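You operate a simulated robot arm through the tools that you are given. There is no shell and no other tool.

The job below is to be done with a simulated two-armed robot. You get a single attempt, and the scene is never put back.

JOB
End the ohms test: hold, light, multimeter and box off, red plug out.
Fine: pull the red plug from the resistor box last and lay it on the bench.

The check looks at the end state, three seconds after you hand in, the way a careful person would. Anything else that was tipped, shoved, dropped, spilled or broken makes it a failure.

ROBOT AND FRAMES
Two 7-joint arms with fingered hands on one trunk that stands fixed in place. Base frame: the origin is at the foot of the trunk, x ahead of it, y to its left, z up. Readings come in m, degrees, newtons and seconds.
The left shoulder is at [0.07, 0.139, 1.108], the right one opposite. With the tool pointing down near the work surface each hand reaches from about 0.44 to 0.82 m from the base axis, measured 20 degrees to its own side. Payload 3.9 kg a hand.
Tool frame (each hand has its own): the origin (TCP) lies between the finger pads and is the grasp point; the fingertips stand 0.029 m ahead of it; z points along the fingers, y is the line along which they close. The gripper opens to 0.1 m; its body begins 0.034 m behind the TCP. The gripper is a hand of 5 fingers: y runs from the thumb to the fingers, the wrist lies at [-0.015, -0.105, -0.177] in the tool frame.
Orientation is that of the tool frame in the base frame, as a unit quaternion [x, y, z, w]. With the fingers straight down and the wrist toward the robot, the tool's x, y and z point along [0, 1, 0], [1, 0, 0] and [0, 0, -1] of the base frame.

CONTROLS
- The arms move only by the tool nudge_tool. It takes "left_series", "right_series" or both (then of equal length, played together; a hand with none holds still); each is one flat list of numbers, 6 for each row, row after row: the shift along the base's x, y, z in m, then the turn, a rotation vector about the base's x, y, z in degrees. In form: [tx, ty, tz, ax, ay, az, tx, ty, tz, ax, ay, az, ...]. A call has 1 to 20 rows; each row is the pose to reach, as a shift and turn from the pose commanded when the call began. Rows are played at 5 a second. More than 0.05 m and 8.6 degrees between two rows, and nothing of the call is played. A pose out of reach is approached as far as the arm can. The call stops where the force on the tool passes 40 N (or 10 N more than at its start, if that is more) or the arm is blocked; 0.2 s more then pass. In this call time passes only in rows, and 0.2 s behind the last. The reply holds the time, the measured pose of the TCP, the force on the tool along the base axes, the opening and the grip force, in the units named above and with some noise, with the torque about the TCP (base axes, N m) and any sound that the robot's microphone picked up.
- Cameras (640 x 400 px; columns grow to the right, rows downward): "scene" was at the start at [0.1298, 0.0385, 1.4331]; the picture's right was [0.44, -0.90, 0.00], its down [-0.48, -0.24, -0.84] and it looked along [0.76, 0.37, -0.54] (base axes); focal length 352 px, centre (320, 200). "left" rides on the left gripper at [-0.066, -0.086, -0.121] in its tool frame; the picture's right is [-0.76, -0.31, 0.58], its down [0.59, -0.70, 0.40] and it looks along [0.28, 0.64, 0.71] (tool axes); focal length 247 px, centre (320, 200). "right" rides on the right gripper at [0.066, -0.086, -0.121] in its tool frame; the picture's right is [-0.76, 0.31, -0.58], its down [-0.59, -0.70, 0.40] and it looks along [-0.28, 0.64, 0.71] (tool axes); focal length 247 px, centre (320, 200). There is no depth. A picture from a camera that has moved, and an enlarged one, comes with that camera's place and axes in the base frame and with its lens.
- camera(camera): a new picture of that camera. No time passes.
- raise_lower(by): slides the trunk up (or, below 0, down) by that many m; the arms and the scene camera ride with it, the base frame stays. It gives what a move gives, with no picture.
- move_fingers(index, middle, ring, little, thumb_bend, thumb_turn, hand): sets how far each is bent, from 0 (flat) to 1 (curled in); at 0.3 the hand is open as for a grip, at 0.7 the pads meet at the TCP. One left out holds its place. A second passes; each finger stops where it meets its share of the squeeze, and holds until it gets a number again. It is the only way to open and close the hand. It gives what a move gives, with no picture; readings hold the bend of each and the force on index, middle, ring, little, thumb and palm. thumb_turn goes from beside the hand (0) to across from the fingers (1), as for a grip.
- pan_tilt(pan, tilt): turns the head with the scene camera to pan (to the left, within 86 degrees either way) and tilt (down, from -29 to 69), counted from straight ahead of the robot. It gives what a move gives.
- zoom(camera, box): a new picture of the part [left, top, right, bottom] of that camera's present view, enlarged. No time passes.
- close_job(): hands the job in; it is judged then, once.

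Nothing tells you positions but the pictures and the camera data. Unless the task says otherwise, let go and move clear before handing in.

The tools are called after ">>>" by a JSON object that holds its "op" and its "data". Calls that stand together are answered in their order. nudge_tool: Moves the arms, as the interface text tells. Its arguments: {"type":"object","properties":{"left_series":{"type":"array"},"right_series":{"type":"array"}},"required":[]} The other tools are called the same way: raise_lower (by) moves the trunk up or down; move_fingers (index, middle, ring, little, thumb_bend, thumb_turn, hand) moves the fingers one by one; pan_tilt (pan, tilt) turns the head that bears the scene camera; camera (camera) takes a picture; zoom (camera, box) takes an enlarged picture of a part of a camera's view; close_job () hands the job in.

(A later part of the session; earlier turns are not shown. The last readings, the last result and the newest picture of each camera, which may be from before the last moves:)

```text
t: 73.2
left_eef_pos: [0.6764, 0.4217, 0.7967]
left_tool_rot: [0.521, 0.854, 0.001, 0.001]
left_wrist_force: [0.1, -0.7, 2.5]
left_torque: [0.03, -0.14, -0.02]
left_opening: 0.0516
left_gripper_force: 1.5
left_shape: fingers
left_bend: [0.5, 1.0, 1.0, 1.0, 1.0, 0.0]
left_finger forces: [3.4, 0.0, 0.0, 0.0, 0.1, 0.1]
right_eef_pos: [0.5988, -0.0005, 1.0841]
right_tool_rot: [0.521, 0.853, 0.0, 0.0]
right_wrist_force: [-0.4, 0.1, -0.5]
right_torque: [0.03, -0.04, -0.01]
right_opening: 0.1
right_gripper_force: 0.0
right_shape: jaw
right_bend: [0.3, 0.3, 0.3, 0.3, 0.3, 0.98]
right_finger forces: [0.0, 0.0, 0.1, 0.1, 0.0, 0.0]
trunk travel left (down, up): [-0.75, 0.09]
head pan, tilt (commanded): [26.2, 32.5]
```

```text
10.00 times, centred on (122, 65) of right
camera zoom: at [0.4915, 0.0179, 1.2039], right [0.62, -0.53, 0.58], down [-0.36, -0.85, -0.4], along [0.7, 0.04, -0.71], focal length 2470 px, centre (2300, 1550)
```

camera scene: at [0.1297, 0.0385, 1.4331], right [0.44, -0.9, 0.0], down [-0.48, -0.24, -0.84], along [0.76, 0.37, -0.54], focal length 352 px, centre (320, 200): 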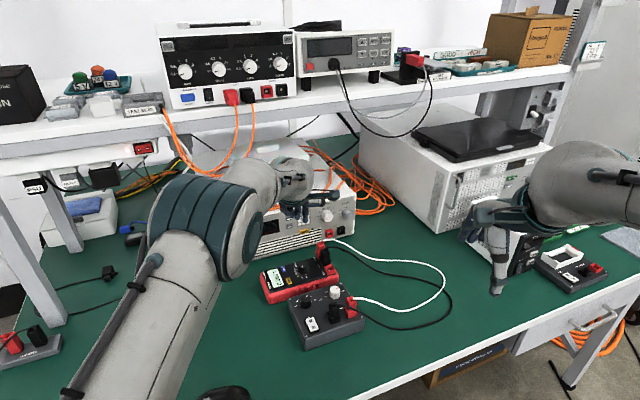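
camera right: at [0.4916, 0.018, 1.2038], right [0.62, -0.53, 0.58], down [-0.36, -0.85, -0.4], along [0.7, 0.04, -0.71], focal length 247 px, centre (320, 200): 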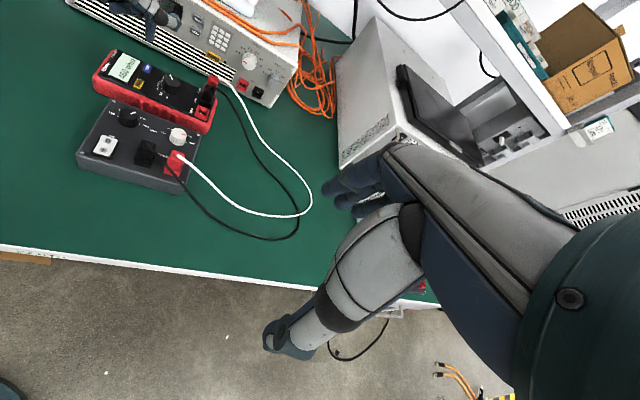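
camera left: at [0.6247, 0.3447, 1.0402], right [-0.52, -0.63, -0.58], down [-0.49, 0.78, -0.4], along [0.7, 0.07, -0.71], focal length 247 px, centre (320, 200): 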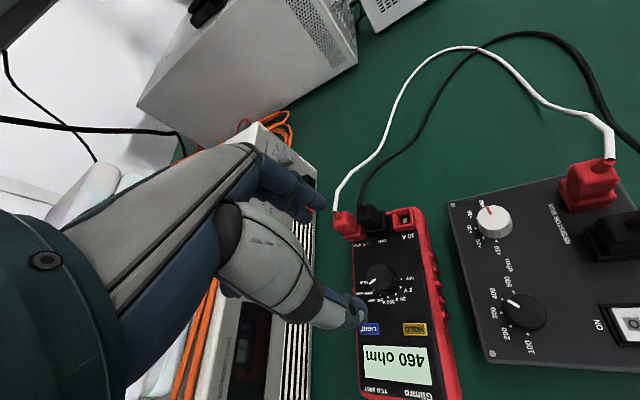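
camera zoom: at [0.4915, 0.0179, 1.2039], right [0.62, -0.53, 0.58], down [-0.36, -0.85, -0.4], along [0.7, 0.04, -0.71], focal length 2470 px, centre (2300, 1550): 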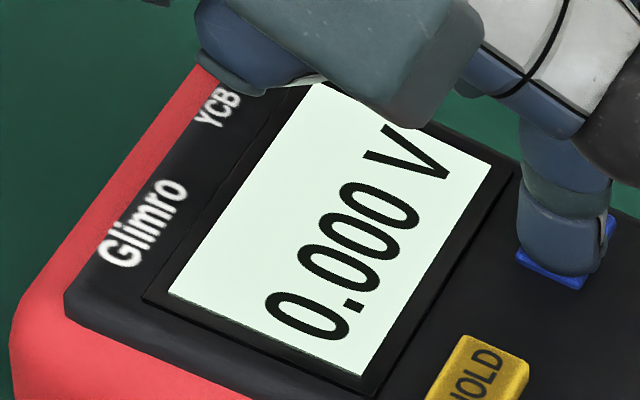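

Holding it four seconds made no further change, so it is a simple toggle with only a faint tint difference: even counts look a hair mintier, odd counts duller. That was click six, so I'll press once more to make it odd and compare in the same hover pose.

>>> {"op": "nudge_tool", "data": {"left_series": [0, 0, 0.004, 0, 0, 0, 0, 0, 0.0058, 0, 0, 0, 0, 0, 0.0058, 0, 0, 0]}}

>>> {"op": "zoom", "data": {"camera": "right", "box": [90, 45, 154, 85]}}

>>> {"op": "nudge_tool", "data": {"left_series": [0, 0, 0.02, 0, 0, 0, 0, 0, 0.02, 0, 0, 0, 0, 0, 0.004, 0, 0, 0, 0, 0, -0.002, 0, 0, 0, 0, 0, -0.004, 0, 0, 0, 0, 0, -0.006, 0, 0, 0]}}

>>> {"op": "zoom", "data": {"camera": "right", "box": [90, 45, 154, 85]}}

>>> {"op": "nudge_tool", "data": {"left_series": [0, 0, 0.004, 0, 0, 0, 0, 0, 0.006, 0, 0, 0, 0, 0, 0.006, 0, 0, 0]}}

>>> {"op": "zoom", "data": {"camera": "right", "box": [90, 45, 154, 85]}}

```text
t: 74.0
left_eef_pos: [0.677, 0.4207, 0.8013]
left_tool_rot: [0.521, 0.853, 0.0, 0.001]
left_wrist_force: [0.8, 0.0, 0.3]
left_torque: [-0.03, -0.03, 0.01]
left_opening: 0.0516
left_gripper_force: 0.0
left_shape: fingers
left_bend: [0.5, 1.0, 1.0, 1.0, 1.0, 0.0]
left_finger forces: [0.0, 0.0, 0.0, 0.0, 0.1, 0.0]
right_eef_pos: [0.599, -0.0006, 1.083]
right_tool_rot: [0.521, 0.854, 0.0, -0.001]
right_wrist_force: [-0.4, -0.3, 0.0]
right_torque: [0.0, 0.01, 0.01]
right_opening: 0.0999
right_gripper_force: 0.0
right_shape: jaw
right_bend: [0.3, 0.3, 0.3, 0.3, 0.3, 0.98]
right_finger forces: [0.0, 0.1, 0.0, 0.1, 0.0, 0.0]
trunk travel left (down, up): [-0.75, 0.09]
head pan, tilt (commanded): [26.2, 32.5]
```

```text
10.00 times, centred on (122, 65) of right
camera zoom: at [0.492, 0.0183, 1.2036], right [0.62, -0.53, 0.58], down [-0.36, -0.85, -0.4], along [0.7, 0.04, -0.71], focal length 2470 px, centre (2300, 1550)
```

zoom: 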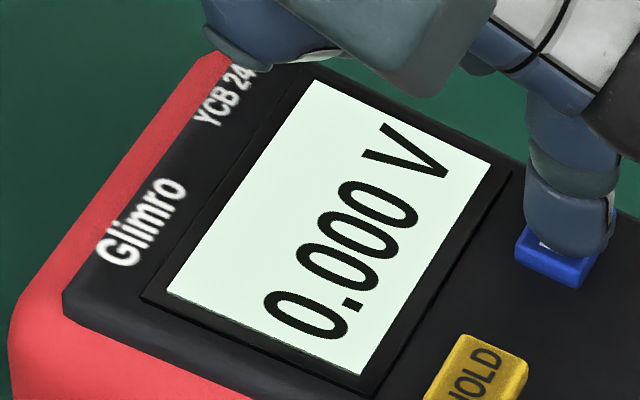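

```text
t: 75.4
left_eef_pos: [0.6763, 0.4218, 0.7971]
left_tool_rot: [0.521, 0.853, 0.001, 0.0]
left_wrist_force: [0.8, 0.6, 2.1]
left_torque: [0.04, -0.12, 0.02]
left_opening: 0.0515
left_gripper_force: 1.5
left_shape: fingers
left_bend: [0.49, 1.0, 1.0, 1.0, 1.0, 0.0]
left_finger forces: [2.3, 0.0, 0.0, 0.0, 0.0, 0.1]
right_eef_pos: [0.5992, -0.0008, 1.0833]
right_tool_rot: [0.521, 0.853, 0.0, 0.0]
right_wrist_force: [0.5, -0.1, -0.6]
right_torque: [0.0, -0.06, -0.03]
right_opening: 0.0997
right_gripper_force: 0.1
right_shape: jaw
right_bend: [0.3, 0.3, 0.3, 0.3, 0.3, 0.98]
right_finger forces: [0.0, 0.0, 0.1, 0.1, 0.0, 0.0]
trunk travel left (down, up): [-0.75, 0.09]
head pan, tilt (commanded): [26.2, 32.5]
heard: click
```

```text
10.00 times, centred on (122, 65) of right
camera zoom: at [0.4916, 0.0181, 1.2039], right [0.62, -0.53, 0.58], down [-0.36, -0.85, -0.4], along [0.7, 0.04, -0.71], focal length 2470 px, centre (2300, 1550)
```

zoom: 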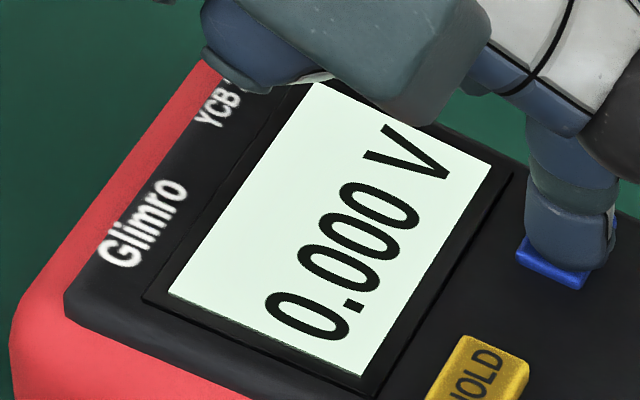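

```text
t: 76.2
left_eef_pos: [0.6785, 0.4222, 0.8033]
left_tool_rot: [0.521, 0.854, 0.001, 0.0]
left_wrist_force: [0.2, -0.5, -0.1]
left_torque: [0.0, 0.03, 0.0]
left_opening: 0.0517
left_gripper_force: 0.0
left_shape: fingers
left_bend: [0.5, 1.0, 1.0, 1.0, 1.0, 0.0]
left_finger forces: [0.0, 0.0, 0.0, 0.0, 0.0, 0.1]
right_eef_pos: [0.5991, -0.0013, 1.0826]
right_tool_rot: [0.521, 0.854, 0.0, 0.0]
right_wrist_force: [0.1, -0.3, 0.4]
right_torque: [0.01, -0.02, 0.02]
right_opening: 0.0999
right_gripper_force: 0.2
right_shape: jaw
right_bend: [0.3, 0.3, 0.3, 0.3, 0.3, 0.98]
right_finger forces: [0.1, 0.1, 0.1, 0.0, 0.0, 0.0]
trunk travel left (down, up): [-0.75, 0.09]
head pan, tilt (commanded): [26.2, 32.5]
```

```text
10.00 times, centred on (122, 65) of right
camera zoom: at [0.4921, 0.0184, 1.2036], right [0.62, -0.53, 0.58], down [-0.36, -0.85, -0.4], along [0.7, 0.04, -0.71], focal length 2470 px, centre (2300, 1550)
```

zoom: 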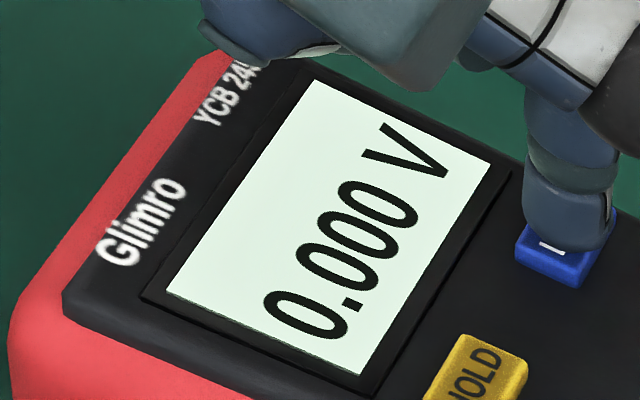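

I've pressed LIGHT a seventh time (odd), so by count it is off. Now back to the dial: raise the hand, re-form the three-finger grip and line up over the dial.

>>> {"op": "nudge_tool", "data": {"left_series": [0, 0, 0.03, 0, 0, 0, 0, 0, 0.06, 0, 0, 0, 0.02, -0.012, 0.09, 0, 0, -4, 0.04, -0.026, 0.12, 0, 0, -8, 0.0545, -0.038, 0.125, 0, 0, -12]}}

>>> {"op": "move_fingers", "data": {"hand": "left", "index": 0.48, "middle": 0.48, "thumb_bend": 0.48, "thumb_turn": 1}}

>>> {"op": "nudge_tool", "data": {"left_series": [0, 0, -0.03, 0, 0, 0, 0, 0, -0.06, 0, 0, 0, 0, 0, -0.09, 0, 0, 0, 0, 0, -0.11, 0, 0, 0]}}

>>> {"op": "zoom", "data": {"camera": "right", "box": [110, 20, 238, 110]}}

>>> {"op": "zoom", "data": {"camera": "left", "box": [270, 160, 430, 340]}}

```text
t: 77.4
left_eef_pos: [0.7322, 0.3854, 0.9267]
left_tool_rot: [0.608, 0.794, -0.001, 0.0]
left_wrist_force: [0.2, 0.8, 0.5]
left_torque: [0.01, -0.02, -0.02]
left_opening: 0.0513
left_gripper_force: 0.1
left_shape: fingers
left_bend: [0.5, 1.0, 1.0, 1.0, 1.0, 0.0]
left_finger forces: [0.0, 0.0, 0.0, 0.0, 0.1, 0.0]
right_eef_pos: [0.5993, -0.0003, 1.0827]
right_tool_rot: [0.521, 0.853, 0.0, 0.0]
right_wrist_force: [0.9, -0.1, -0.3]
right_torque: [0.02, 0.0, 0.01]
right_opening: 0.0994
right_gripper_force: 0.0
right_shape: jaw
right_bend: [0.3, 0.3, 0.3, 0.3, 0.3, 0.98]
right_finger forces: [0.1, 0.1, 0.1, 0.0, 0.1, 0.0]
trunk travel left (down, up): [-0.75, 0.09]
head pan, tilt (commanded): [26.2, 32.5]
```

```text
t: 78.4
left_eef_pos: [0.7321, 0.3847, 0.9282]
left_tool_rot: [0.608, 0.794, 0.0, 0.0]
left_wrist_force: [-0.7, 0.1, -0.2]
left_torque: [0.04, -0.02, -0.01]
left_opening: 0.0546
left_gripper_force: 0.1
left_shape: fingers
left_bend: [0.48, 0.48, 1.0, 1.0, 0.48, 1.0]
left_finger forces: [0.0, 0.0, 0.0, 0.0, 0.0, 0.0]
right_eef_pos: [0.5985, 0.0003, 1.0822]
right_tool_rot: [0.521, 0.854, -0.001, 0.0]
right_wrist_force: [-0.3, -0.5, -0.1]
right_torque: [0.01, 0.01, 0.01]
right_opening: 0.0998
right_gripper_force: 0.0
right_shape: jaw
right_bend: [0.3, 0.3, 0.3, 0.3, 0.3, 0.98]
right_finger forces: [0.0, 0.0, 0.0, 0.0, 0.1, 0.0]
trunk travel left (down, up): [-0.75, 0.09]
head pan, tilt (commanded): [26.2, 32.5]
```

```text
t: 79.4
left_eef_pos: [0.7333, 0.385, 0.8175]
left_tool_rot: [0.608, 0.794, 0.0, 0.001]
left_wrist_force: [-0.1, 0.5, 0.0]
left_torque: [-0.02, -0.03, -0.01]
left_opening: 0.0547
left_gripper_force: 0.0
left_shape: fingers
left_bend: [0.48, 0.48, 1.0, 1.0, 0.48, 1.0]
left_finger forces: [0.0, 0.0, 0.1, 0.0, 0.0, 0.1]
right_eef_pos: [0.5999, -0.0002, 1.0835]
right_tool_rot: [0.521, 0.853, 0.0, 0.0]
right_wrist_force: [-0.4, 0.8, -0.8]
right_torque: [-0.01, 0.01, 0.03]
right_opening: 0.0996
right_gripper_force: 0.1
right_shape: jaw
right_bend: [0.3, 0.3, 0.3, 0.3, 0.3, 0.98]
right_finger forces: [0.1, 0.1, 0.0, 0.1, 0.1, 0.0]
trunk travel left (down, up): [-0.75, 0.09]
head pan, tilt (commanded): [26.2, 32.5]
```

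```text
4.44 times, centred on (174, 65) of right
camera zoom: at [0.4924, 0.0185, 1.2035], right [0.62, -0.53, 0.58], down [-0.36, -0.85, -0.4], along [0.7, 0.04, -0.71], focal length 1098 px, centre (969, 800)
```

zoom: 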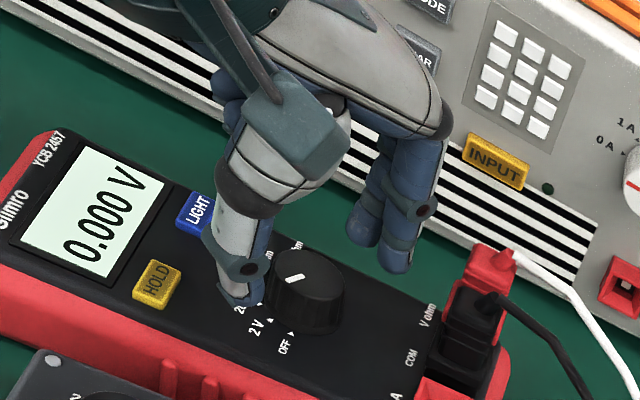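

```text
2.22 times, centred on (350, 250) of left
camera zoom: at [0.6679, 0.3005, 0.9388], right [-0.1, -0.81, -0.58], down [-0.83, 0.38, -0.4], along [0.54, 0.44, -0.71], focal length 549 px, centre (253, 89)
```

zoom: 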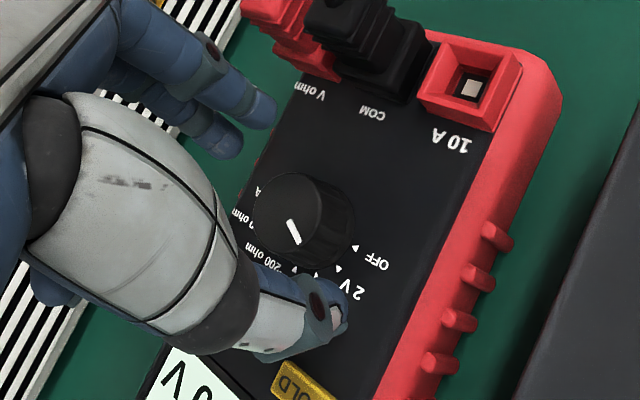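

The dial lies between the tips. I'll lower 12 mm, grip and turn about 36 degrees to OFF.

>>> {"op": "nudge_tool", "data": {"left_series": [0, -0.0005, -0.004, 0, 0, 0, 0, -0.0005, -0.008, 0, 0, 0, 0, -0.0005, -0.012, 0, 0, 0]}}

>>> {"op": "move_fingers", "data": {"hand": "left", "index": 0.66, "middle": 0.66, "thumb_bend": 0.69}}

>>> {"op": "nudge_tool", "data": {"left_series": [0, 0, 0, 0, 0, 5, 0, 0, 0, 0, 0, 10, 0, 0, 0, 0, 0, 15, 0, 0, 0, 0, 0, 20, 0, 0, 0, 0, 0, 25, 0, 0, 0, 0, 0, 30]}}

>>> {"op": "zoom", "data": {"camera": "right", "box": [110, 20, 238, 110]}}

>>> {"op": "zoom", "data": {"camera": "left", "box": [270, 160, 430, 340]}}

```text
t: 80.2
left_eef_pos: [0.7312, 0.3841, 0.8049]
left_tool_rot: [0.607, 0.795, 0.001, 0.001]
left_wrist_force: [-0.6, 0.0, -0.2]
left_torque: [-0.02, -0.02, 0.03]
left_opening: 0.0546
left_gripper_force: 0.0
left_shape: fingers
left_bend: [0.48, 0.48, 1.0, 1.0, 0.48, 1.0]
left_finger forces: [0.0, 0.0, 0.1, 0.0, 0.0, 0.0]
right_eef_pos: [0.5983, 0.0002, 1.0836]
right_tool_rot: [0.521, 0.853, -0.001, 0.0]
right_wrist_force: [0.3, 0.0, -0.1]
right_torque: [-0.03, 0.01, 0.02]
right_opening: 0.1
right_gripper_force: 0.2
right_shape: jaw
right_bend: [0.3, 0.3, 0.3, 0.3, 0.3, 0.98]
right_finger forces: [0.0, 0.1, 0.0, 0.0, 0.0, 0.0]
trunk travel left (down, up): [-0.75, 0.09]
head pan, tilt (commanded): [26.2, 32.5]
```

```text
t: 81.2
left_eef_pos: [0.7317, 0.385, 0.8047]
left_tool_rot: [0.607, 0.794, 0.001, 0.0]
left_wrist_force: [1.2, -0.7, 1.0]
left_torque: [-0.04, 0.0, 0.01]
left_opening: 0.0215
left_gripper_force: 5.5
left_shape: fingers
left_bend: [0.63, 0.63, 1.0, 1.0, 0.64, 1.0]
left_finger forces: [3.2, 2.8, 0.1, 0.0, 5.3, 0.0]
right_eef_pos: [0.5994, -0.0007, 1.0827]
right_tool_rot: [0.522, 0.853, 0.0, 0.0]
right_wrist_force: [-0.8, 0.2, -0.4]
right_torque: [0.0, 0.02, -0.02]
right_opening: 0.0999
right_gripper_force: 0.0
right_shape: jaw
right_bend: [0.3, 0.3, 0.3, 0.3, 0.3, 0.98]
right_finger forces: [0.0, 0.1, 0.0, 0.0, 0.0, 0.1]
trunk travel left (down, up): [-0.75, 0.09]
head pan, tilt (commanded): [26.2, 32.5]
```

```text
t: 82.6
left_eef_pos: [0.7319, 0.382, 0.8044]
left_tool_rot: [0.381, 0.925, -0.001, 0.0]
left_wrist_force: [5.7, 3.4, 3.4]
left_torque: [0.14, -0.15, -0.01]
left_opening: 0.021
left_gripper_force: 7.3
left_shape: fingers
left_bend: [0.61, 0.62, 1.0, 1.0, 0.65, 1.0]
left_finger forces: [6.1, 4.5, 0.0, 0.0, 3.9, 0.1]
right_eef_pos: [0.5988, 0.0, 1.0832]
right_tool_rot: [0.521, 0.854, -0.001, 0.001]
right_wrist_force: [-0.1, -1.2, 1.0]
right_torque: [-0.01, -0.01, 0.0]
right_opening: 0.0998
right_gripper_force: 0.1
right_shape: jaw
right_bend: [0.3, 0.3, 0.3, 0.3, 0.3, 0.98]
right_finger forces: [0.0, 0.0, 0.1, 0.0, 0.0, 0.0]
trunk travel left (down, up): [-0.75, 0.09]
head pan, tilt (commanded): [26.2, 32.5]
```

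```text
4.44 times, centred on (174, 65) of right
camera zoom: at [0.4924, 0.0184, 1.2035], right [0.62, -0.53, 0.58], down [-0.36, -0.85, -0.4], along [0.7, 0.04, -0.71], focal length 1098 px, centre (969, 800)
```

zoom: 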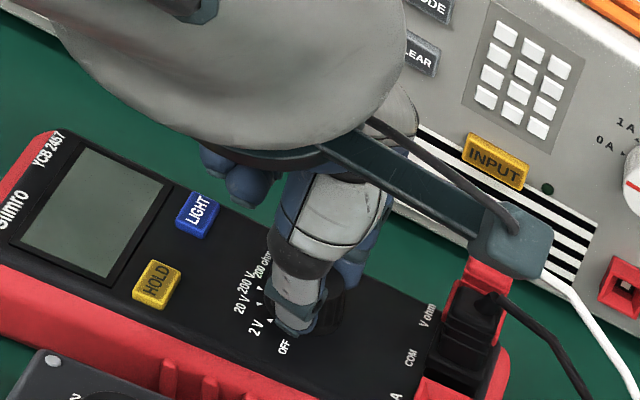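

```text
2.22 times, centred on (350, 250) of left
camera zoom: at [0.7177, 0.2767, 0.9261], right [0.32, -0.75, -0.58], down [-0.91, -0.09, -0.4], along [0.25, 0.66, -0.71], focal length 549 px, centre (253, 89)
```

zoom: 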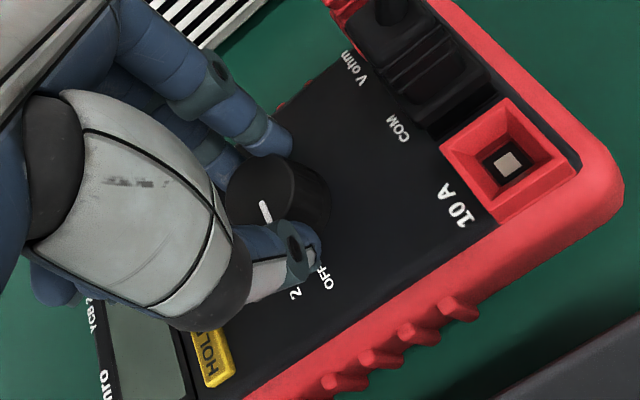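

The screen is dark, so the dial is at OFF. I'll open the fingers, rise straight up, and check the pointer against the OFF mark.

>>> {"op": "move_fingers", "data": {"hand": "left", "index": 0.48, "middle": 0.48, "thumb_bend": 0.48}}

>>> {"op": "nudge_tool", "data": {"left_series": [0, 0, 0.015, 0, 0, 0, 0, 0, 0.035, 0, 0, 0, 0, 0, 0.06, 0, 0, -4, 0, 0, 0.09, 0, 0, -10, -0.01, 0, 0.12, 0, 0, -18]}}

>>> {"op": "zoom", "data": {"camera": "scene", "box": [240, 230, 400, 330]}}

>>> {"op": "zoom", "data": {"camera": "scene", "box": [270, 240, 334, 280]}}

>>> {"op": "zoom", "data": {"camera": "left", "box": [320, 200, 448, 300]}}

>>> {"op": "zoom", "data": {"camera": "right", "box": [70, 40, 230, 140]}}

```text
t: 83.6
left_eef_pos: [0.7307, 0.3819, 0.8059]
left_tool_rot: [0.381, 0.924, 0.0, 0.001]
left_wrist_force: [0.2, 0.6, -0.5]
left_torque: [0.0, -0.04, -0.02]
left_opening: 0.0547
left_gripper_force: 0.1
left_shape: fingers
left_bend: [0.48, 0.48, 1.0, 1.0, 0.48, 1.0]
left_finger forces: [0.0, 0.0, 0.1, 0.1, 0.0, 0.0]
right_eef_pos: [0.599, -0.0001, 1.0819]
right_tool_rot: [0.521, 0.854, 0.0, 0.0]
right_wrist_force: [0.9, 0.7, 0.4]
right_torque: [0.05, 0.02, 0.01]
right_opening: 0.0998
right_gripper_force: 0.0
right_shape: jaw
right_bend: [0.3, 0.3, 0.3, 0.3, 0.3, 0.98]
right_finger forces: [0.0, 0.0, 0.1, 0.0, 0.0, 0.1]
trunk travel left (down, up): [-0.75, 0.09]
head pan, tilt (commanded): [26.2, 32.5]
```

```text
t: 84.8
left_eef_pos: [0.7201, 0.3836, 0.9289]
left_tool_rot: [0.522, 0.853, 0.0, 0.001]
left_wrist_force: [-0.4, -0.1, 0.3]
left_torque: [-0.03, -0.03, 0.0]
left_opening: 0.0545
left_gripper_force: 0.0
left_shape: fingers
left_bend: [0.48, 0.48, 1.0, 1.0, 0.48, 1.0]
left_finger forces: [0.0, 0.1, 0.0, 0.0, 0.0, 0.1]
right_eef_pos: [0.5969, 0.0001, 1.0831]
right_tool_rot: [0.522, 0.853, 0.001, 0.001]
right_wrist_force: [-0.1, 0.2, 0.0]
right_torque: [-0.02, -0.02, 0.01]
right_opening: 0.0998
right_gripper_force: 0.0
right_shape: jaw
right_bend: [0.3, 0.3, 0.3, 0.3, 0.3, 0.98]
right_finger forces: [0.0, 0.0, 0.0, 0.1, 0.1, 0.0]
trunk travel left (down, up): [-0.75, 0.09]
head pan, tilt (commanded): [26.2, 32.5]
```

```text
4.00 times, centred on (320, 280) of scene
camera zoom: at [0.1279, 0.0391, 1.4332], right [0.44, -0.9, 0.0], down [-0.48, -0.24, -0.84], along [0.76, 0.37, -0.54], focal length 1406 px, centre (320, -120)
```

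zoom: 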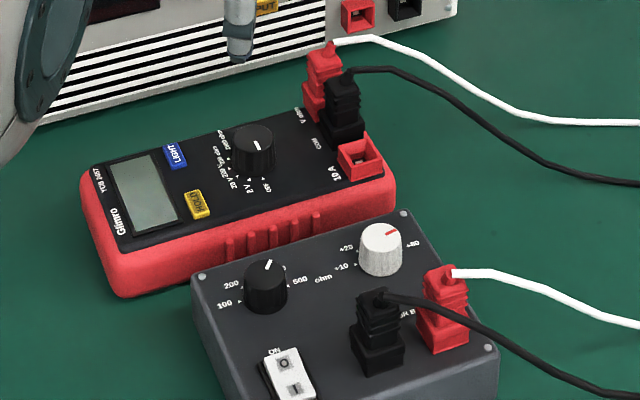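

```text
10.00 times, centred on (302, 260) of scene
camera zoom: at [0.1279, 0.0391, 1.4332], right [0.44, -0.9, 0.0], down [-0.48, -0.24, -0.84], along [0.76, 0.37, -0.54], focal length 3516 px, centre (500, -400)
```

zoom: 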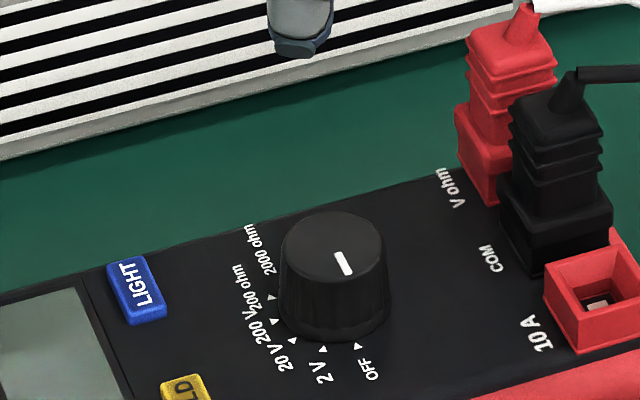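

```text
4.00 times, centred on (384, 250) of left
camera zoom: at [0.6731, 0.2871, 1.0496], right [0.07, -0.81, -0.58], down [-0.89, 0.2, -0.4], along [0.44, 0.54, -0.71], focal length 988 px, centre (64, 0)
```

zoom: 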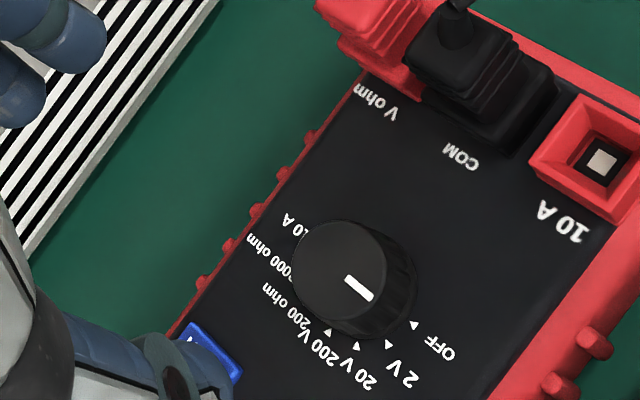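

```text
4.00 times, centred on (150, 90) of right
camera zoom: at [0.4904, 0.0188, 1.2043], right [0.62, -0.53, 0.58], down [-0.35, -0.85, -0.4], along [0.7, 0.04, -0.71], focal length 988 px, centre (1000, 640)
```

zoom: 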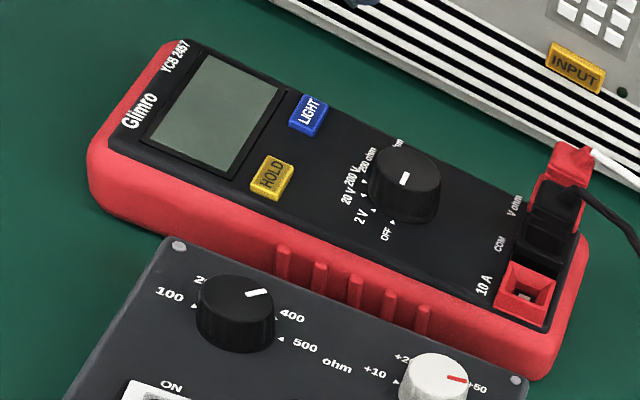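

The pointer is on OFF and the screen is dark. Next the box's rocker; I'll look closely from all cameras to see which end stands up.

>>> {"op": "zoom", "data": {"camera": "scene", "box": [294, 310, 334, 335]}}

>>> {"op": "zoom", "data": {"camera": "right", "box": [85, 130, 125, 155]}}

>>> {"op": "camera", "data": {"camera": "left"}}

```text
16.00 times, centred on (314, 322) of scene
camera zoom: at [0.1279, 0.0391, 1.4332], right [0.44, -0.9, 0.0], down [-0.48, -0.24, -0.84], along [0.76, 0.37, -0.54], focal length 5626 px, centre (416, -1760)
```

zoom: 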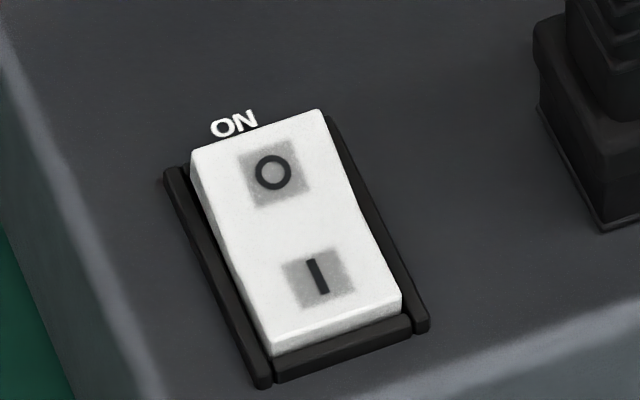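

```text
16.00 times, centred on (105, 142) of right
camera zoom: at [0.4904, 0.0188, 1.2043], right [0.62, -0.53, 0.58], down [-0.35, -0.85, -0.4], along [0.7, 0.04, -0.71], focal length 3952 px, centre (3760, 1120)
```

zoom: 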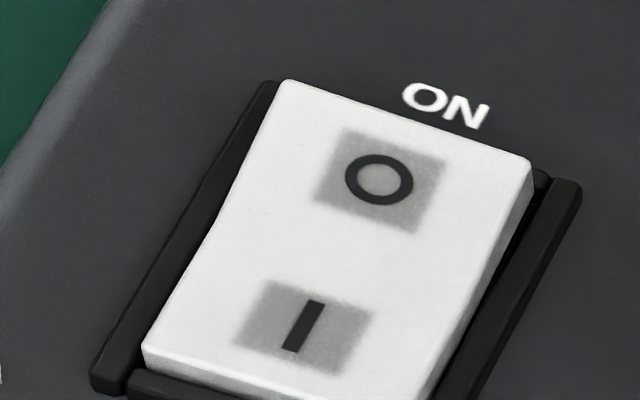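

```text
taken
camera left: at [0.6731, 0.2871, 1.0496], right [0.07, -0.81, -0.58], down [-0.89, 0.2, -0.4], along [0.44, 0.54, -0.71], focal length 247 px, centre (320, 200)
```

left: 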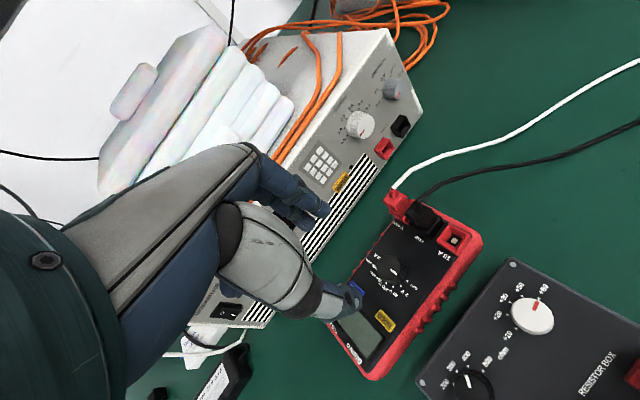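

The O end of the rocker stands about 6 mm higher than the I end, so I must press the O end, near (0.586, 0.287, 0.782). I'll fold to the pressing finger, turn the hand a bit so the thumb stays clear of the black plug, and hover over it.

>>> {"op": "move_fingers", "data": {"hand": "left", "index": 0.5, "middle": 1, "ring": 1, "little": 1, "thumb_bend": 1, "thumb_turn": 0}}

>>> {"op": "nudge_tool", "data": {"left_series": [-0.025, -0.014, 0, 0, 0, -5, -0.05, -0.028, 0, 0, 0, -10, -0.075, -0.042, 0, 0, 0, -15, -0.1, -0.056, 0, 0, 0, -20, -0.125, -0.07, 0, 0, 0, -25, -0.145, -0.082, -0.01, 0, 0, -30, -0.164, -0.0905, -0.03, 0, 0, -30]}}

>>> {"op": "camera", "data": {"camera": "left"}}

>>> {"op": "zoom", "data": {"camera": "scene", "box": [250, 240, 410, 360]}}

>>> {"op": "zoom", "data": {"camera": "right", "box": [60, 60, 220, 200]}}

```text
t: 85.8
left_eef_pos: [0.7206, 0.3832, 0.9287]
left_tool_rot: [0.52, 0.854, 0.0, 0.0]
left_wrist_force: [-0.6, -0.6, -0.3]
left_torque: [0.0, -0.01, -0.04]
left_opening: 0.0516
left_gripper_force: 0.1
left_shape: fingers
left_bend: [0.5, 1.0, 1.0, 1.0, 1.0, 0.0]
left_finger forces: [0.0, 0.1, 0.0, 0.0, 0.0, 0.0]
right_eef_pos: [0.5986, -0.0008, 1.0832]
right_tool_rot: [0.521, 0.854, 0.0, 0.0]
right_wrist_force: [1.3, -0.2, -0.3]
right_torque: [0.0, 0.01, -0.05]
right_opening: 0.0998
right_gripper_force: 0.1
right_shape: jaw
right_bend: [0.3, 0.3, 0.3, 0.3, 0.3, 0.98]
right_finger forces: [0.0, 0.0, 0.1, 0.1, 0.0, 0.1]
trunk travel left (down, up): [-0.75, 0.09]
head pan, tilt (commanded): [26.2, 32.5]
```

```text
t: 87.4
left_eef_pos: [0.5587, 0.2952, 0.8965]
left_tool_rot: [0.725, 0.689, 0.001, 0.0]
left_wrist_force: [-0.1, -0.2, 0.5]
left_torque: [-0.04, 0.01, -0.03]
left_opening: 0.0514
left_gripper_force: 0.1
left_shape: fingers
left_bend: [0.5, 1.0, 1.0, 1.0, 1.0, 0.0]
left_finger forces: [0.0, 0.0, 0.0, 0.0, 0.0, 0.0]
right_eef_pos: [0.5995, -0.0, 1.083]
right_tool_rot: [0.522, 0.853, 0.0, 0.0]
right_wrist_force: [-0.4, 0.6, 0.0]
right_torque: [0.0, -0.02, -0.01]
right_opening: 0.0998
right_gripper_force: 0.1
right_shape: jaw
right_bend: [0.3, 0.3, 0.3, 0.3, 0.3, 0.98]
right_finger forces: [0.0, 0.1, 0.1, 0.0, 0.0, 0.1]
trunk travel left (down, up): [-0.75, 0.09]
head pan, tilt (commanded): [26.2, 32.5]
```

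```text
taken
camera left: at [0.4691, 0.2347, 1.017], right [-0.34, -0.74, -0.58], down [-0.67, 0.62, -0.4], along [0.66, 0.25, -0.71], focal length 247 px, centre (320, 200)
```

left: 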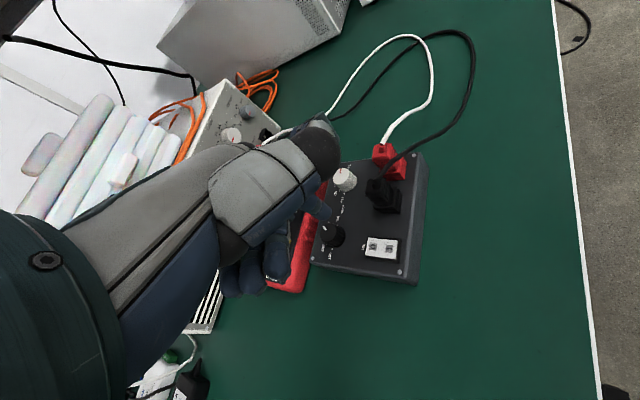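

```text
3.33 times, centred on (330, 300) of scene
camera zoom: at [0.13, 0.038, 1.4331], right [0.44, -0.9, 0.0], down [-0.48, -0.24, -0.84], along [0.76, 0.37, -0.54], focal length 1172 px, centre (287, -133)
```

zoom: 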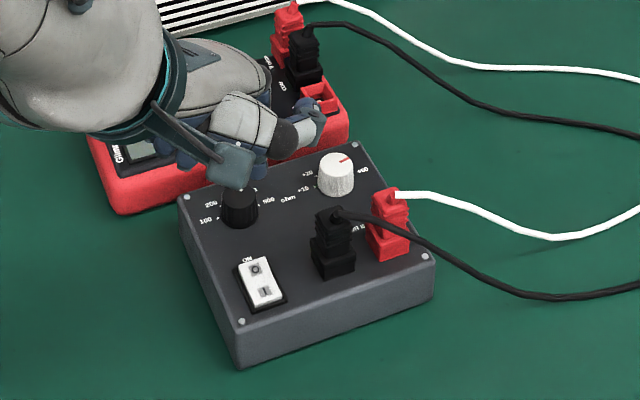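

```text
2.86 times, centred on (140, 130) of right
camera zoom: at [0.4921, 0.0179, 1.2036], right [0.62, -0.53, 0.58], down [-0.36, -0.85, -0.4], along [0.7, 0.04, -0.71], focal length 706 px, centre (834, 400)
```

zoom: 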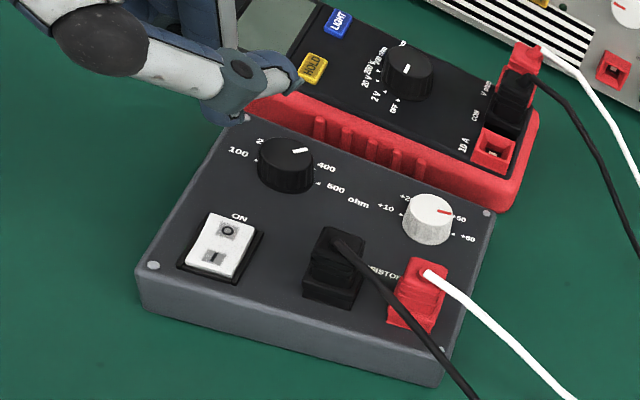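

I see the rocker ahead and to the right of the fingertip. I'll zoom in with the hand camera for exact offsets.

>>> {"op": "zoom", "data": {"camera": "left", "box": [300, 170, 428, 270]}}

>>> {"op": "zoom", "data": {"camera": "left", "box": [350, 225, 414, 270]}}

```text
4.00 times, centred on (364, 220) of left
camera zoom: at [0.4691, 0.2347, 1.017], right [-0.34, -0.74, -0.58], down [-0.67, 0.62, -0.4], along [0.66, 0.25, -0.71], focal length 988 px, centre (144, 120)
```

zoom: 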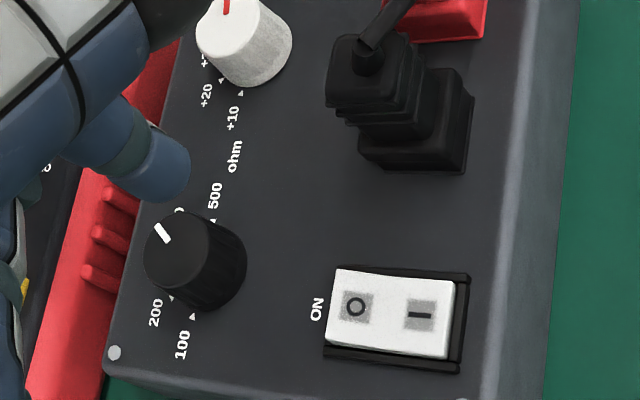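

```text
8.89 times, centred on (382, 248) of left
camera zoom: at [0.4691, 0.2347, 1.017], right [-0.34, -0.74, -0.58], down [-0.67, 0.62, -0.4], along [0.66, 0.25, -0.71], focal length 2195 px, centre (-231, -222)
```

zoom: 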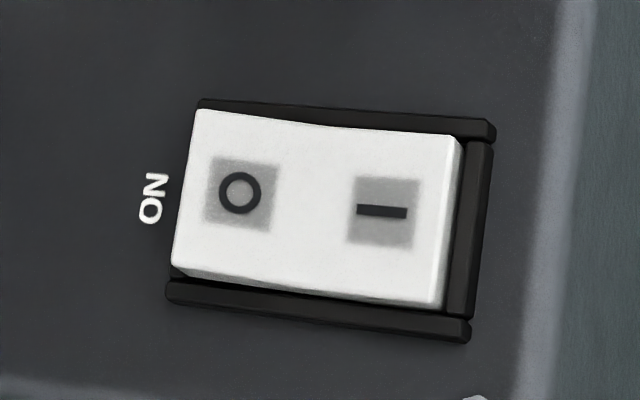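

The rocker's O end is clearly the raised one. I'll shift about 4 mm to the left and lower to roughly 2 cm above it, then check again.

>>> {"op": "nudge_tool", "data": {"left_series": [0.0005, 0.003, -0.02, 0, 0, 0, 0.0005, 0.003, -0.04, 0, 0, 0, 0.0005, 0.003, -0.06, 0, 0, 0, 0.0005, 0.003, -0.072, 0, 0, 0]}}

>>> {"op": "zoom", "data": {"camera": "left", "box": [300, 170, 428, 270]}}

>>> {"op": "zoom", "data": {"camera": "scene", "box": [270, 270, 366, 350]}}

>>> {"op": "zoom", "data": {"camera": "right", "box": [60, 90, 188, 180]}}

```text
t: 88.4
left_eef_pos: [0.5576, 0.296, 0.8242]
left_tool_rot: [0.724, 0.69, -0.001, 0.0]
left_wrist_force: [0.1, 0.5, 0.3]
left_torque: [0.04, 0.0, 0.01]
left_opening: 0.0518
left_gripper_force: 0.0
left_shape: fingers
left_bend: [0.5, 1.0, 1.0, 1.0, 1.0, 0.0]
left_finger forces: [0.0, 0.0, 0.1, 0.0, 0.0, 0.0]
right_eef_pos: [0.5994, -0.0005, 1.0824]
right_tool_rot: [0.521, 0.854, 0.0, 0.0]
right_wrist_force: [-0.5, -0.1, 0.2]
right_torque: [0.01, 0.0, 0.02]
right_opening: 0.1
right_gripper_force: 0.0
right_shape: jaw
right_bend: [0.3, 0.3, 0.3, 0.3, 0.3, 0.98]
right_finger forces: [0.1, 0.1, 0.0, 0.0, 0.0, 0.0]
trunk travel left (down, up): [-0.75, 0.09]
head pan, tilt (commanded): [26.2, 32.5]
```

```text
4.00 times, centred on (364, 220) of left
camera zoom: at [0.4681, 0.2364, 0.9455], right [-0.34, -0.74, -0.58], down [-0.67, 0.62, -0.4], along [0.65, 0.25, -0.71], focal length 988 px, centre (144, 120)
```

zoom: 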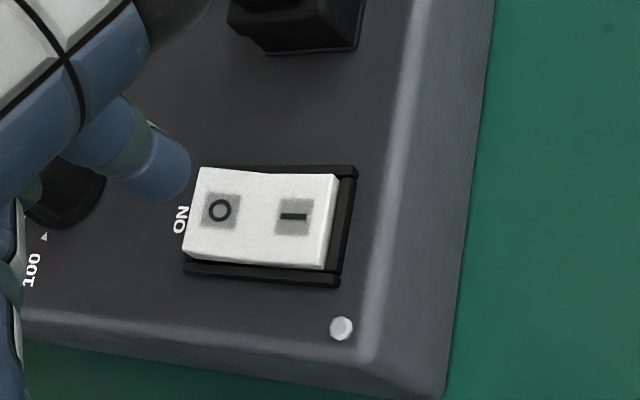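

```text
5.00 times, centred on (318, 310) of scene
camera zoom: at [0.1302, 0.0387, 1.4331], right [0.44, -0.9, 0.0], down [-0.48, -0.24, -0.84], along [0.76, 0.37, -0.54], focal length 1758 px, centre (330, -350)
```

zoom: 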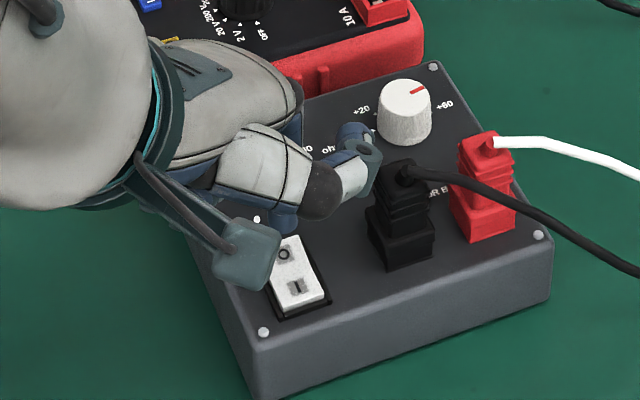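

```text
4.44 times, centred on (124, 135) of right
camera zoom: at [0.4924, 0.0185, 1.2035], right [0.62, -0.53, 0.58], down [-0.36, -0.85, -0.4], along [0.7, 0.04, -0.71], focal length 1098 px, centre (1191, 489)
```

zoom: 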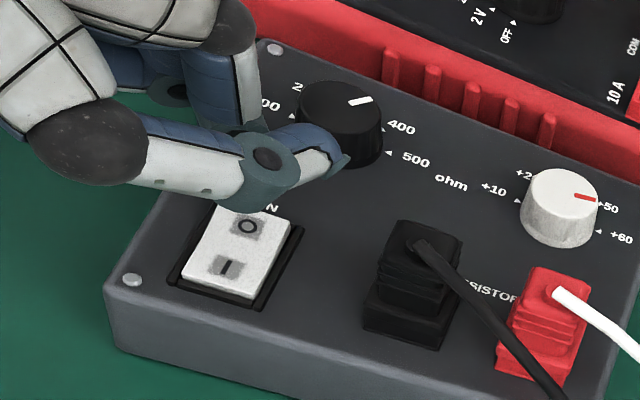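

The fingertip should come down right on the O symbol. I'll lower in small steps and press.

>>> {"op": "nudge_tool", "data": {"left_series": [0.001, 0.0015, -0.006, 0, 0, 0, 0.001, 0.0015, -0.012, 0, 0, 0, 0.001, 0.0015, -0.016, 0, 0, 0, 0.001, 0.0015, -0.018, 0, 0, 0, 0.001, 0.0015, -0.02, 0, 0, 0]}}

>>> {"op": "zoom", "data": {"camera": "left", "box": [300, 170, 428, 270]}}

>>> {"op": "zoom", "data": {"camera": "right", "box": [60, 90, 188, 180]}}

```text
t: 89.6
left_eef_pos: [0.5605, 0.2974, 0.8045]
left_tool_rot: [0.724, 0.69, 0.001, 0.001]
left_wrist_force: [-0.6, 0.2, 0.6]
left_torque: [-0.01, -0.06, -0.01]
left_opening: 0.0519
left_gripper_force: 0.5
left_shape: fingers
left_bend: [0.5, 1.0, 1.0, 1.0, 1.0, 0.0]
left_finger forces: [0.9, 0.0, 0.0, 0.1, 0.0, 0.1]
right_eef_pos: [0.5998, 0.0003, 1.0831]
right_tool_rot: [0.521, 0.854, 0.001, 0.0]
right_wrist_force: [-0.4, 0.2, -0.6]
right_torque: [0.02, 0.05, 0.02]
right_opening: 0.0998
right_gripper_force: 0.0
right_shape: jaw
right_bend: [0.3, 0.3, 0.3, 0.3, 0.3, 0.98]
right_finger forces: [0.0, 0.0, 0.1, 0.1, 0.0, 0.0]
trunk travel left (down, up): [-0.75, 0.09]
head pan, tilt (commanded): [26.2, 32.5]
```

```text
4.00 times, centred on (364, 220) of left
camera zoom: at [0.471, 0.2372, 0.925], right [-0.34, -0.74, -0.58], down [-0.67, 0.62, -0.4], along [0.66, 0.25, -0.71], focal length 988 px, centre (144, 120)
```

zoom: 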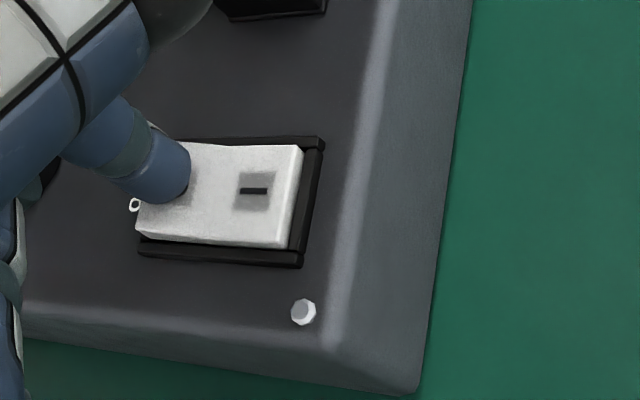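

```text
4.44 times, centred on (124, 135) of right
camera zoom: at [0.4918, 0.0182, 1.2038], right [0.62, -0.53, 0.58], down [-0.36, -0.85, -0.4], along [0.7, 0.04, -0.71], focal length 1098 px, centre (1191, 489)
```

zoom: 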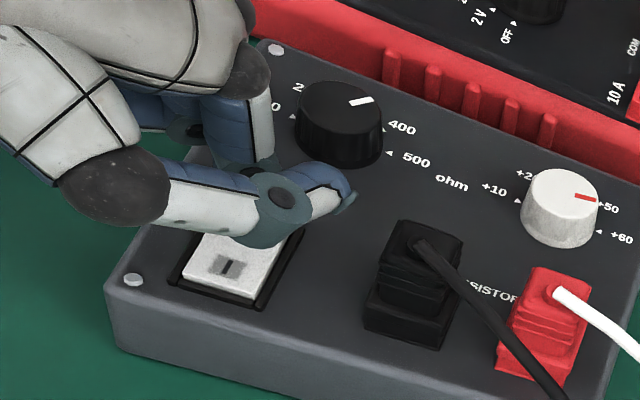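

The fingertip has met the O end with about 1 N. I'll press further in small steps.

>>> {"op": "nudge_tool", "data": {"left_series": [0, 0, -0.001, 0, 0, 0, 0, 0, -0.002, 0, 0, 0, 0, 0, -0.003, 0, 0, 0]}}

>>> {"op": "zoom", "data": {"camera": "left", "box": [300, 170, 428, 270]}}

```text
t: 90.4
left_eef_pos: [0.5599, 0.2977, 0.8013]
left_tool_rot: [0.724, 0.69, 0.001, 0.002]
left_wrist_force: [-0.4, 1.2, 7.5]
left_torque: [-0.07, -0.26, 0.03]
left_opening: 0.0516
left_gripper_force: 3.9
left_shape: fingers
left_bend: [0.5, 1.0, 1.0, 1.0, 1.0, 0.0]
left_finger forces: [7.9, 0.1, 0.0, 0.0, 0.1, 0.0]
right_eef_pos: [0.5978, -0.0011, 1.0839]
right_tool_rot: [0.521, 0.853, 0.0, 0.001]
right_wrist_force: [0.7, 0.2, 0.1]
right_torque: [-0.01, 0.0, 0.01]
right_opening: 0.0999
right_gripper_force: 0.0
right_shape: jaw
right_bend: [0.3, 0.3, 0.3, 0.3, 0.3, 0.98]
right_finger forces: [0.1, 0.1, 0.1, 0.0, 0.1, 0.0]
trunk travel left (down, up): [-0.75, 0.09]
head pan, tilt (commanded): [26.2, 32.5]
```

```text
4.00 times, centred on (364, 220) of left
camera zoom: at [0.4703, 0.237, 0.922], right [-0.34, -0.74, -0.58], down [-0.67, 0.62, -0.4], along [0.66, 0.25, -0.71], focal length 988 px, centre (144, 120)
```

zoom: 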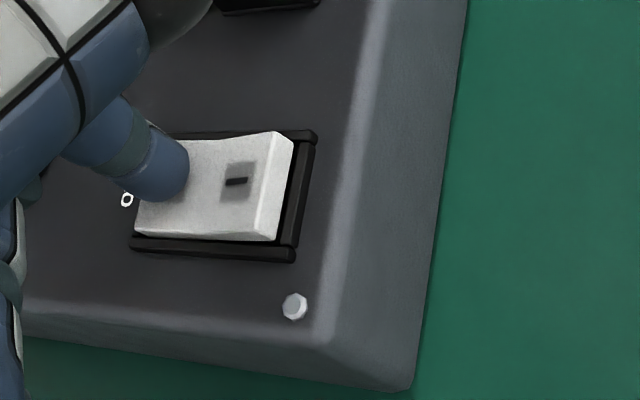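

The I end is rising as I press with 8 N, but no click yet. I'll press a little more.

>>> {"op": "nudge_tool", "data": {"left_series": [0, 0, -0.001, 0, 0, 0, 0, 0, -0.002, 0, 0, 0]}}

>>> {"op": "zoom", "data": {"camera": "left", "box": [300, 170, 428, 270]}}

```text
t: 91.0
left_eef_pos: [0.5586, 0.2977, 0.802]
left_tool_rot: [0.723, 0.69, 0.003, 0.003]
left_wrist_force: [-1.6, 2.6, 21.1]
left_torque: [-0.17, -0.78, 0.07]
left_opening: 0.0517
left_gripper_force: 11.0
left_shape: fingers
left_bend: [0.49, 1.0, 1.0, 1.0, 1.0, 0.0]
left_finger forces: [21.8, 0.0, 0.0, 0.0, 0.0, 0.0]
right_eef_pos: [0.5978, -0.0015, 1.0857]
right_tool_rot: [0.521, 0.854, 0.002, 0.001]
right_wrist_force: [0.0, 0.8, 0.0]
right_torque: [0.01, 0.0, 0.02]
right_opening: 0.0998
right_gripper_force: 0.1
right_shape: jaw
right_bend: [0.3, 0.3, 0.3, 0.3, 0.3, 0.98]
right_finger forces: [0.1, 0.1, 0.0, 0.1, 0.0, 0.0]
trunk travel left (down, up): [-0.75, 0.09]
head pan, tilt (commanded): [26.2, 32.5]
```

```text
4.00 times, centred on (364, 220) of left
camera zoom: at [0.4692, 0.2359, 0.9212], right [-0.34, -0.74, -0.58], down [-0.67, 0.62, -0.4], along [0.66, 0.25, -0.71], focal length 988 px, centre (144, 120)
```

zoom: 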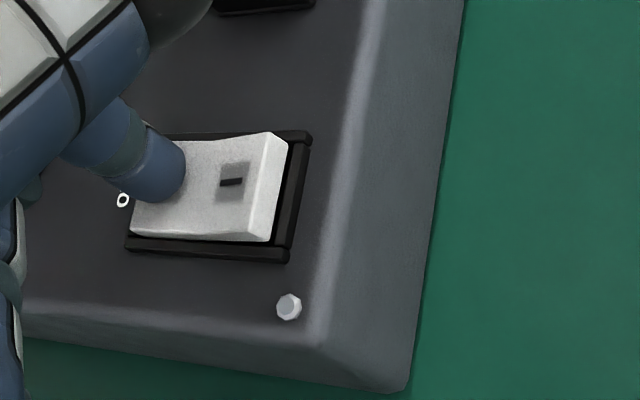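

The force jumped to 21 N, so the rocker has reached its stop with the O end down. I'll lift off and see whether it stays.

>>> {"op": "nudge_tool", "data": {"left_series": [0, 0, 0.004, 0, 0, 0, 0, 0, 0.01, 0, 0, 0, 0, 0, 0.025, 0, 0, 0, 0, 0, 0.05, 0, 0, 0, 0, 0, 0.075, 0, 0, 0]}}

>>> {"op": "zoom", "data": {"camera": "left", "box": [350, 225, 414, 270]}}

>>> {"op": "zoom", "data": {"camera": "scene", "box": [294, 310, 334, 335]}}

>>> {"op": "zoom", "data": {"camera": "right", "box": [85, 130, 125, 155]}}

>>> {"op": "zoom", "data": {"camera": "scene", "box": [240, 230, 400, 350]}}

```text
t: 92.2
left_eef_pos: [0.5568, 0.2966, 0.8725]
left_tool_rot: [0.724, 0.69, 0.001, 0.0]
left_wrist_force: [0.2, 1.6, 0.1]
left_torque: [-0.04, -0.02, 0.01]
left_opening: 0.0516
left_gripper_force: 0.1
left_shape: fingers
left_bend: [0.5, 1.0, 1.0, 1.0, 1.0, 0.0]
left_finger forces: [0.0, 0.1, 0.1, 0.0, 0.0, 0.1]
right_eef_pos: [0.5986, -0.0012, 1.0836]
right_tool_rot: [0.521, 0.854, 0.0, 0.0]
right_wrist_force: [-0.2, 0.1, 0.8]
right_torque: [-0.01, -0.01, 0.04]
right_opening: 0.0999
right_gripper_force: 0.2
right_shape: jaw
right_bend: [0.3, 0.3, 0.3, 0.3, 0.3, 0.98]
right_finger forces: [0.0, 0.0, 0.1, 0.0, 0.1, 0.0]
trunk travel left (down, up): [-0.75, 0.09]
head pan, tilt (commanded): [26.2, 32.5]
```

```text
8.89 times, centred on (382, 248) of left
camera zoom: at [0.4683, 0.2366, 0.995], right [-0.34, -0.74, -0.58], down [-0.67, 0.62, -0.4], along [0.65, 0.25, -0.71], focal length 2195 px, centre (-231, -222)
```

zoom: 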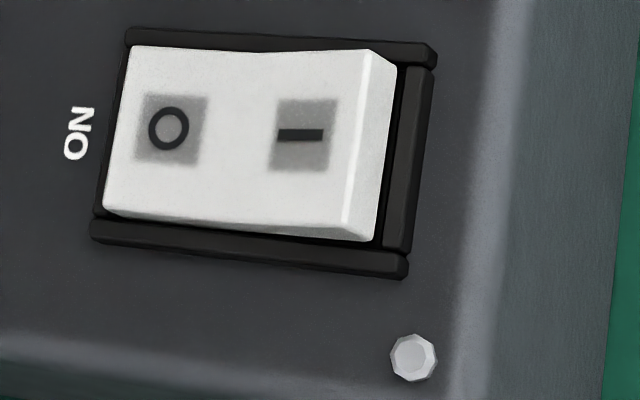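

```text
16.00 times, centred on (314, 322) of scene
camera zoom: at [0.1287, 0.0382, 1.4332], right [0.44, -0.9, 0.0], down [-0.48, -0.24, -0.84], along [0.76, 0.37, -0.54], focal length 5626 px, centre (416, -1760)
```

zoom: 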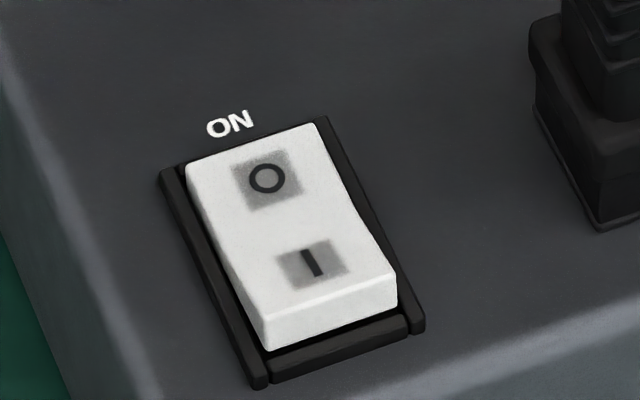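

```text
16.00 times, centred on (105, 142) of right
camera zoom: at [0.4911, 0.0181, 1.204], right [0.62, -0.53, 0.58], down [-0.36, -0.85, -0.4], along [0.7, 0.04, -0.71], focal length 3952 px, centre (3760, 1120)
```

zoom: 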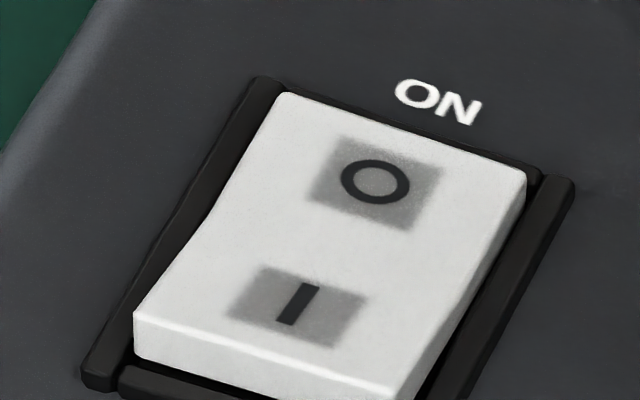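

```text
3.33 times, centred on (320, 290) of scene
camera zoom: at [0.1287, 0.0382, 1.4332], right [0.44, -0.9, 0.0], down [-0.48, -0.24, -0.84], along [0.76, 0.37, -0.54], focal length 1172 px, centre (320, -100)
```

zoom: 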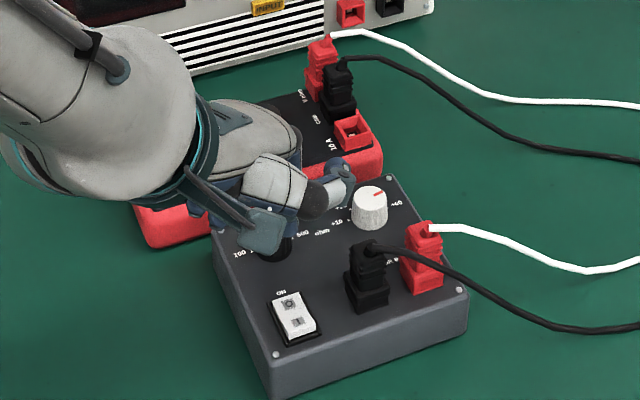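

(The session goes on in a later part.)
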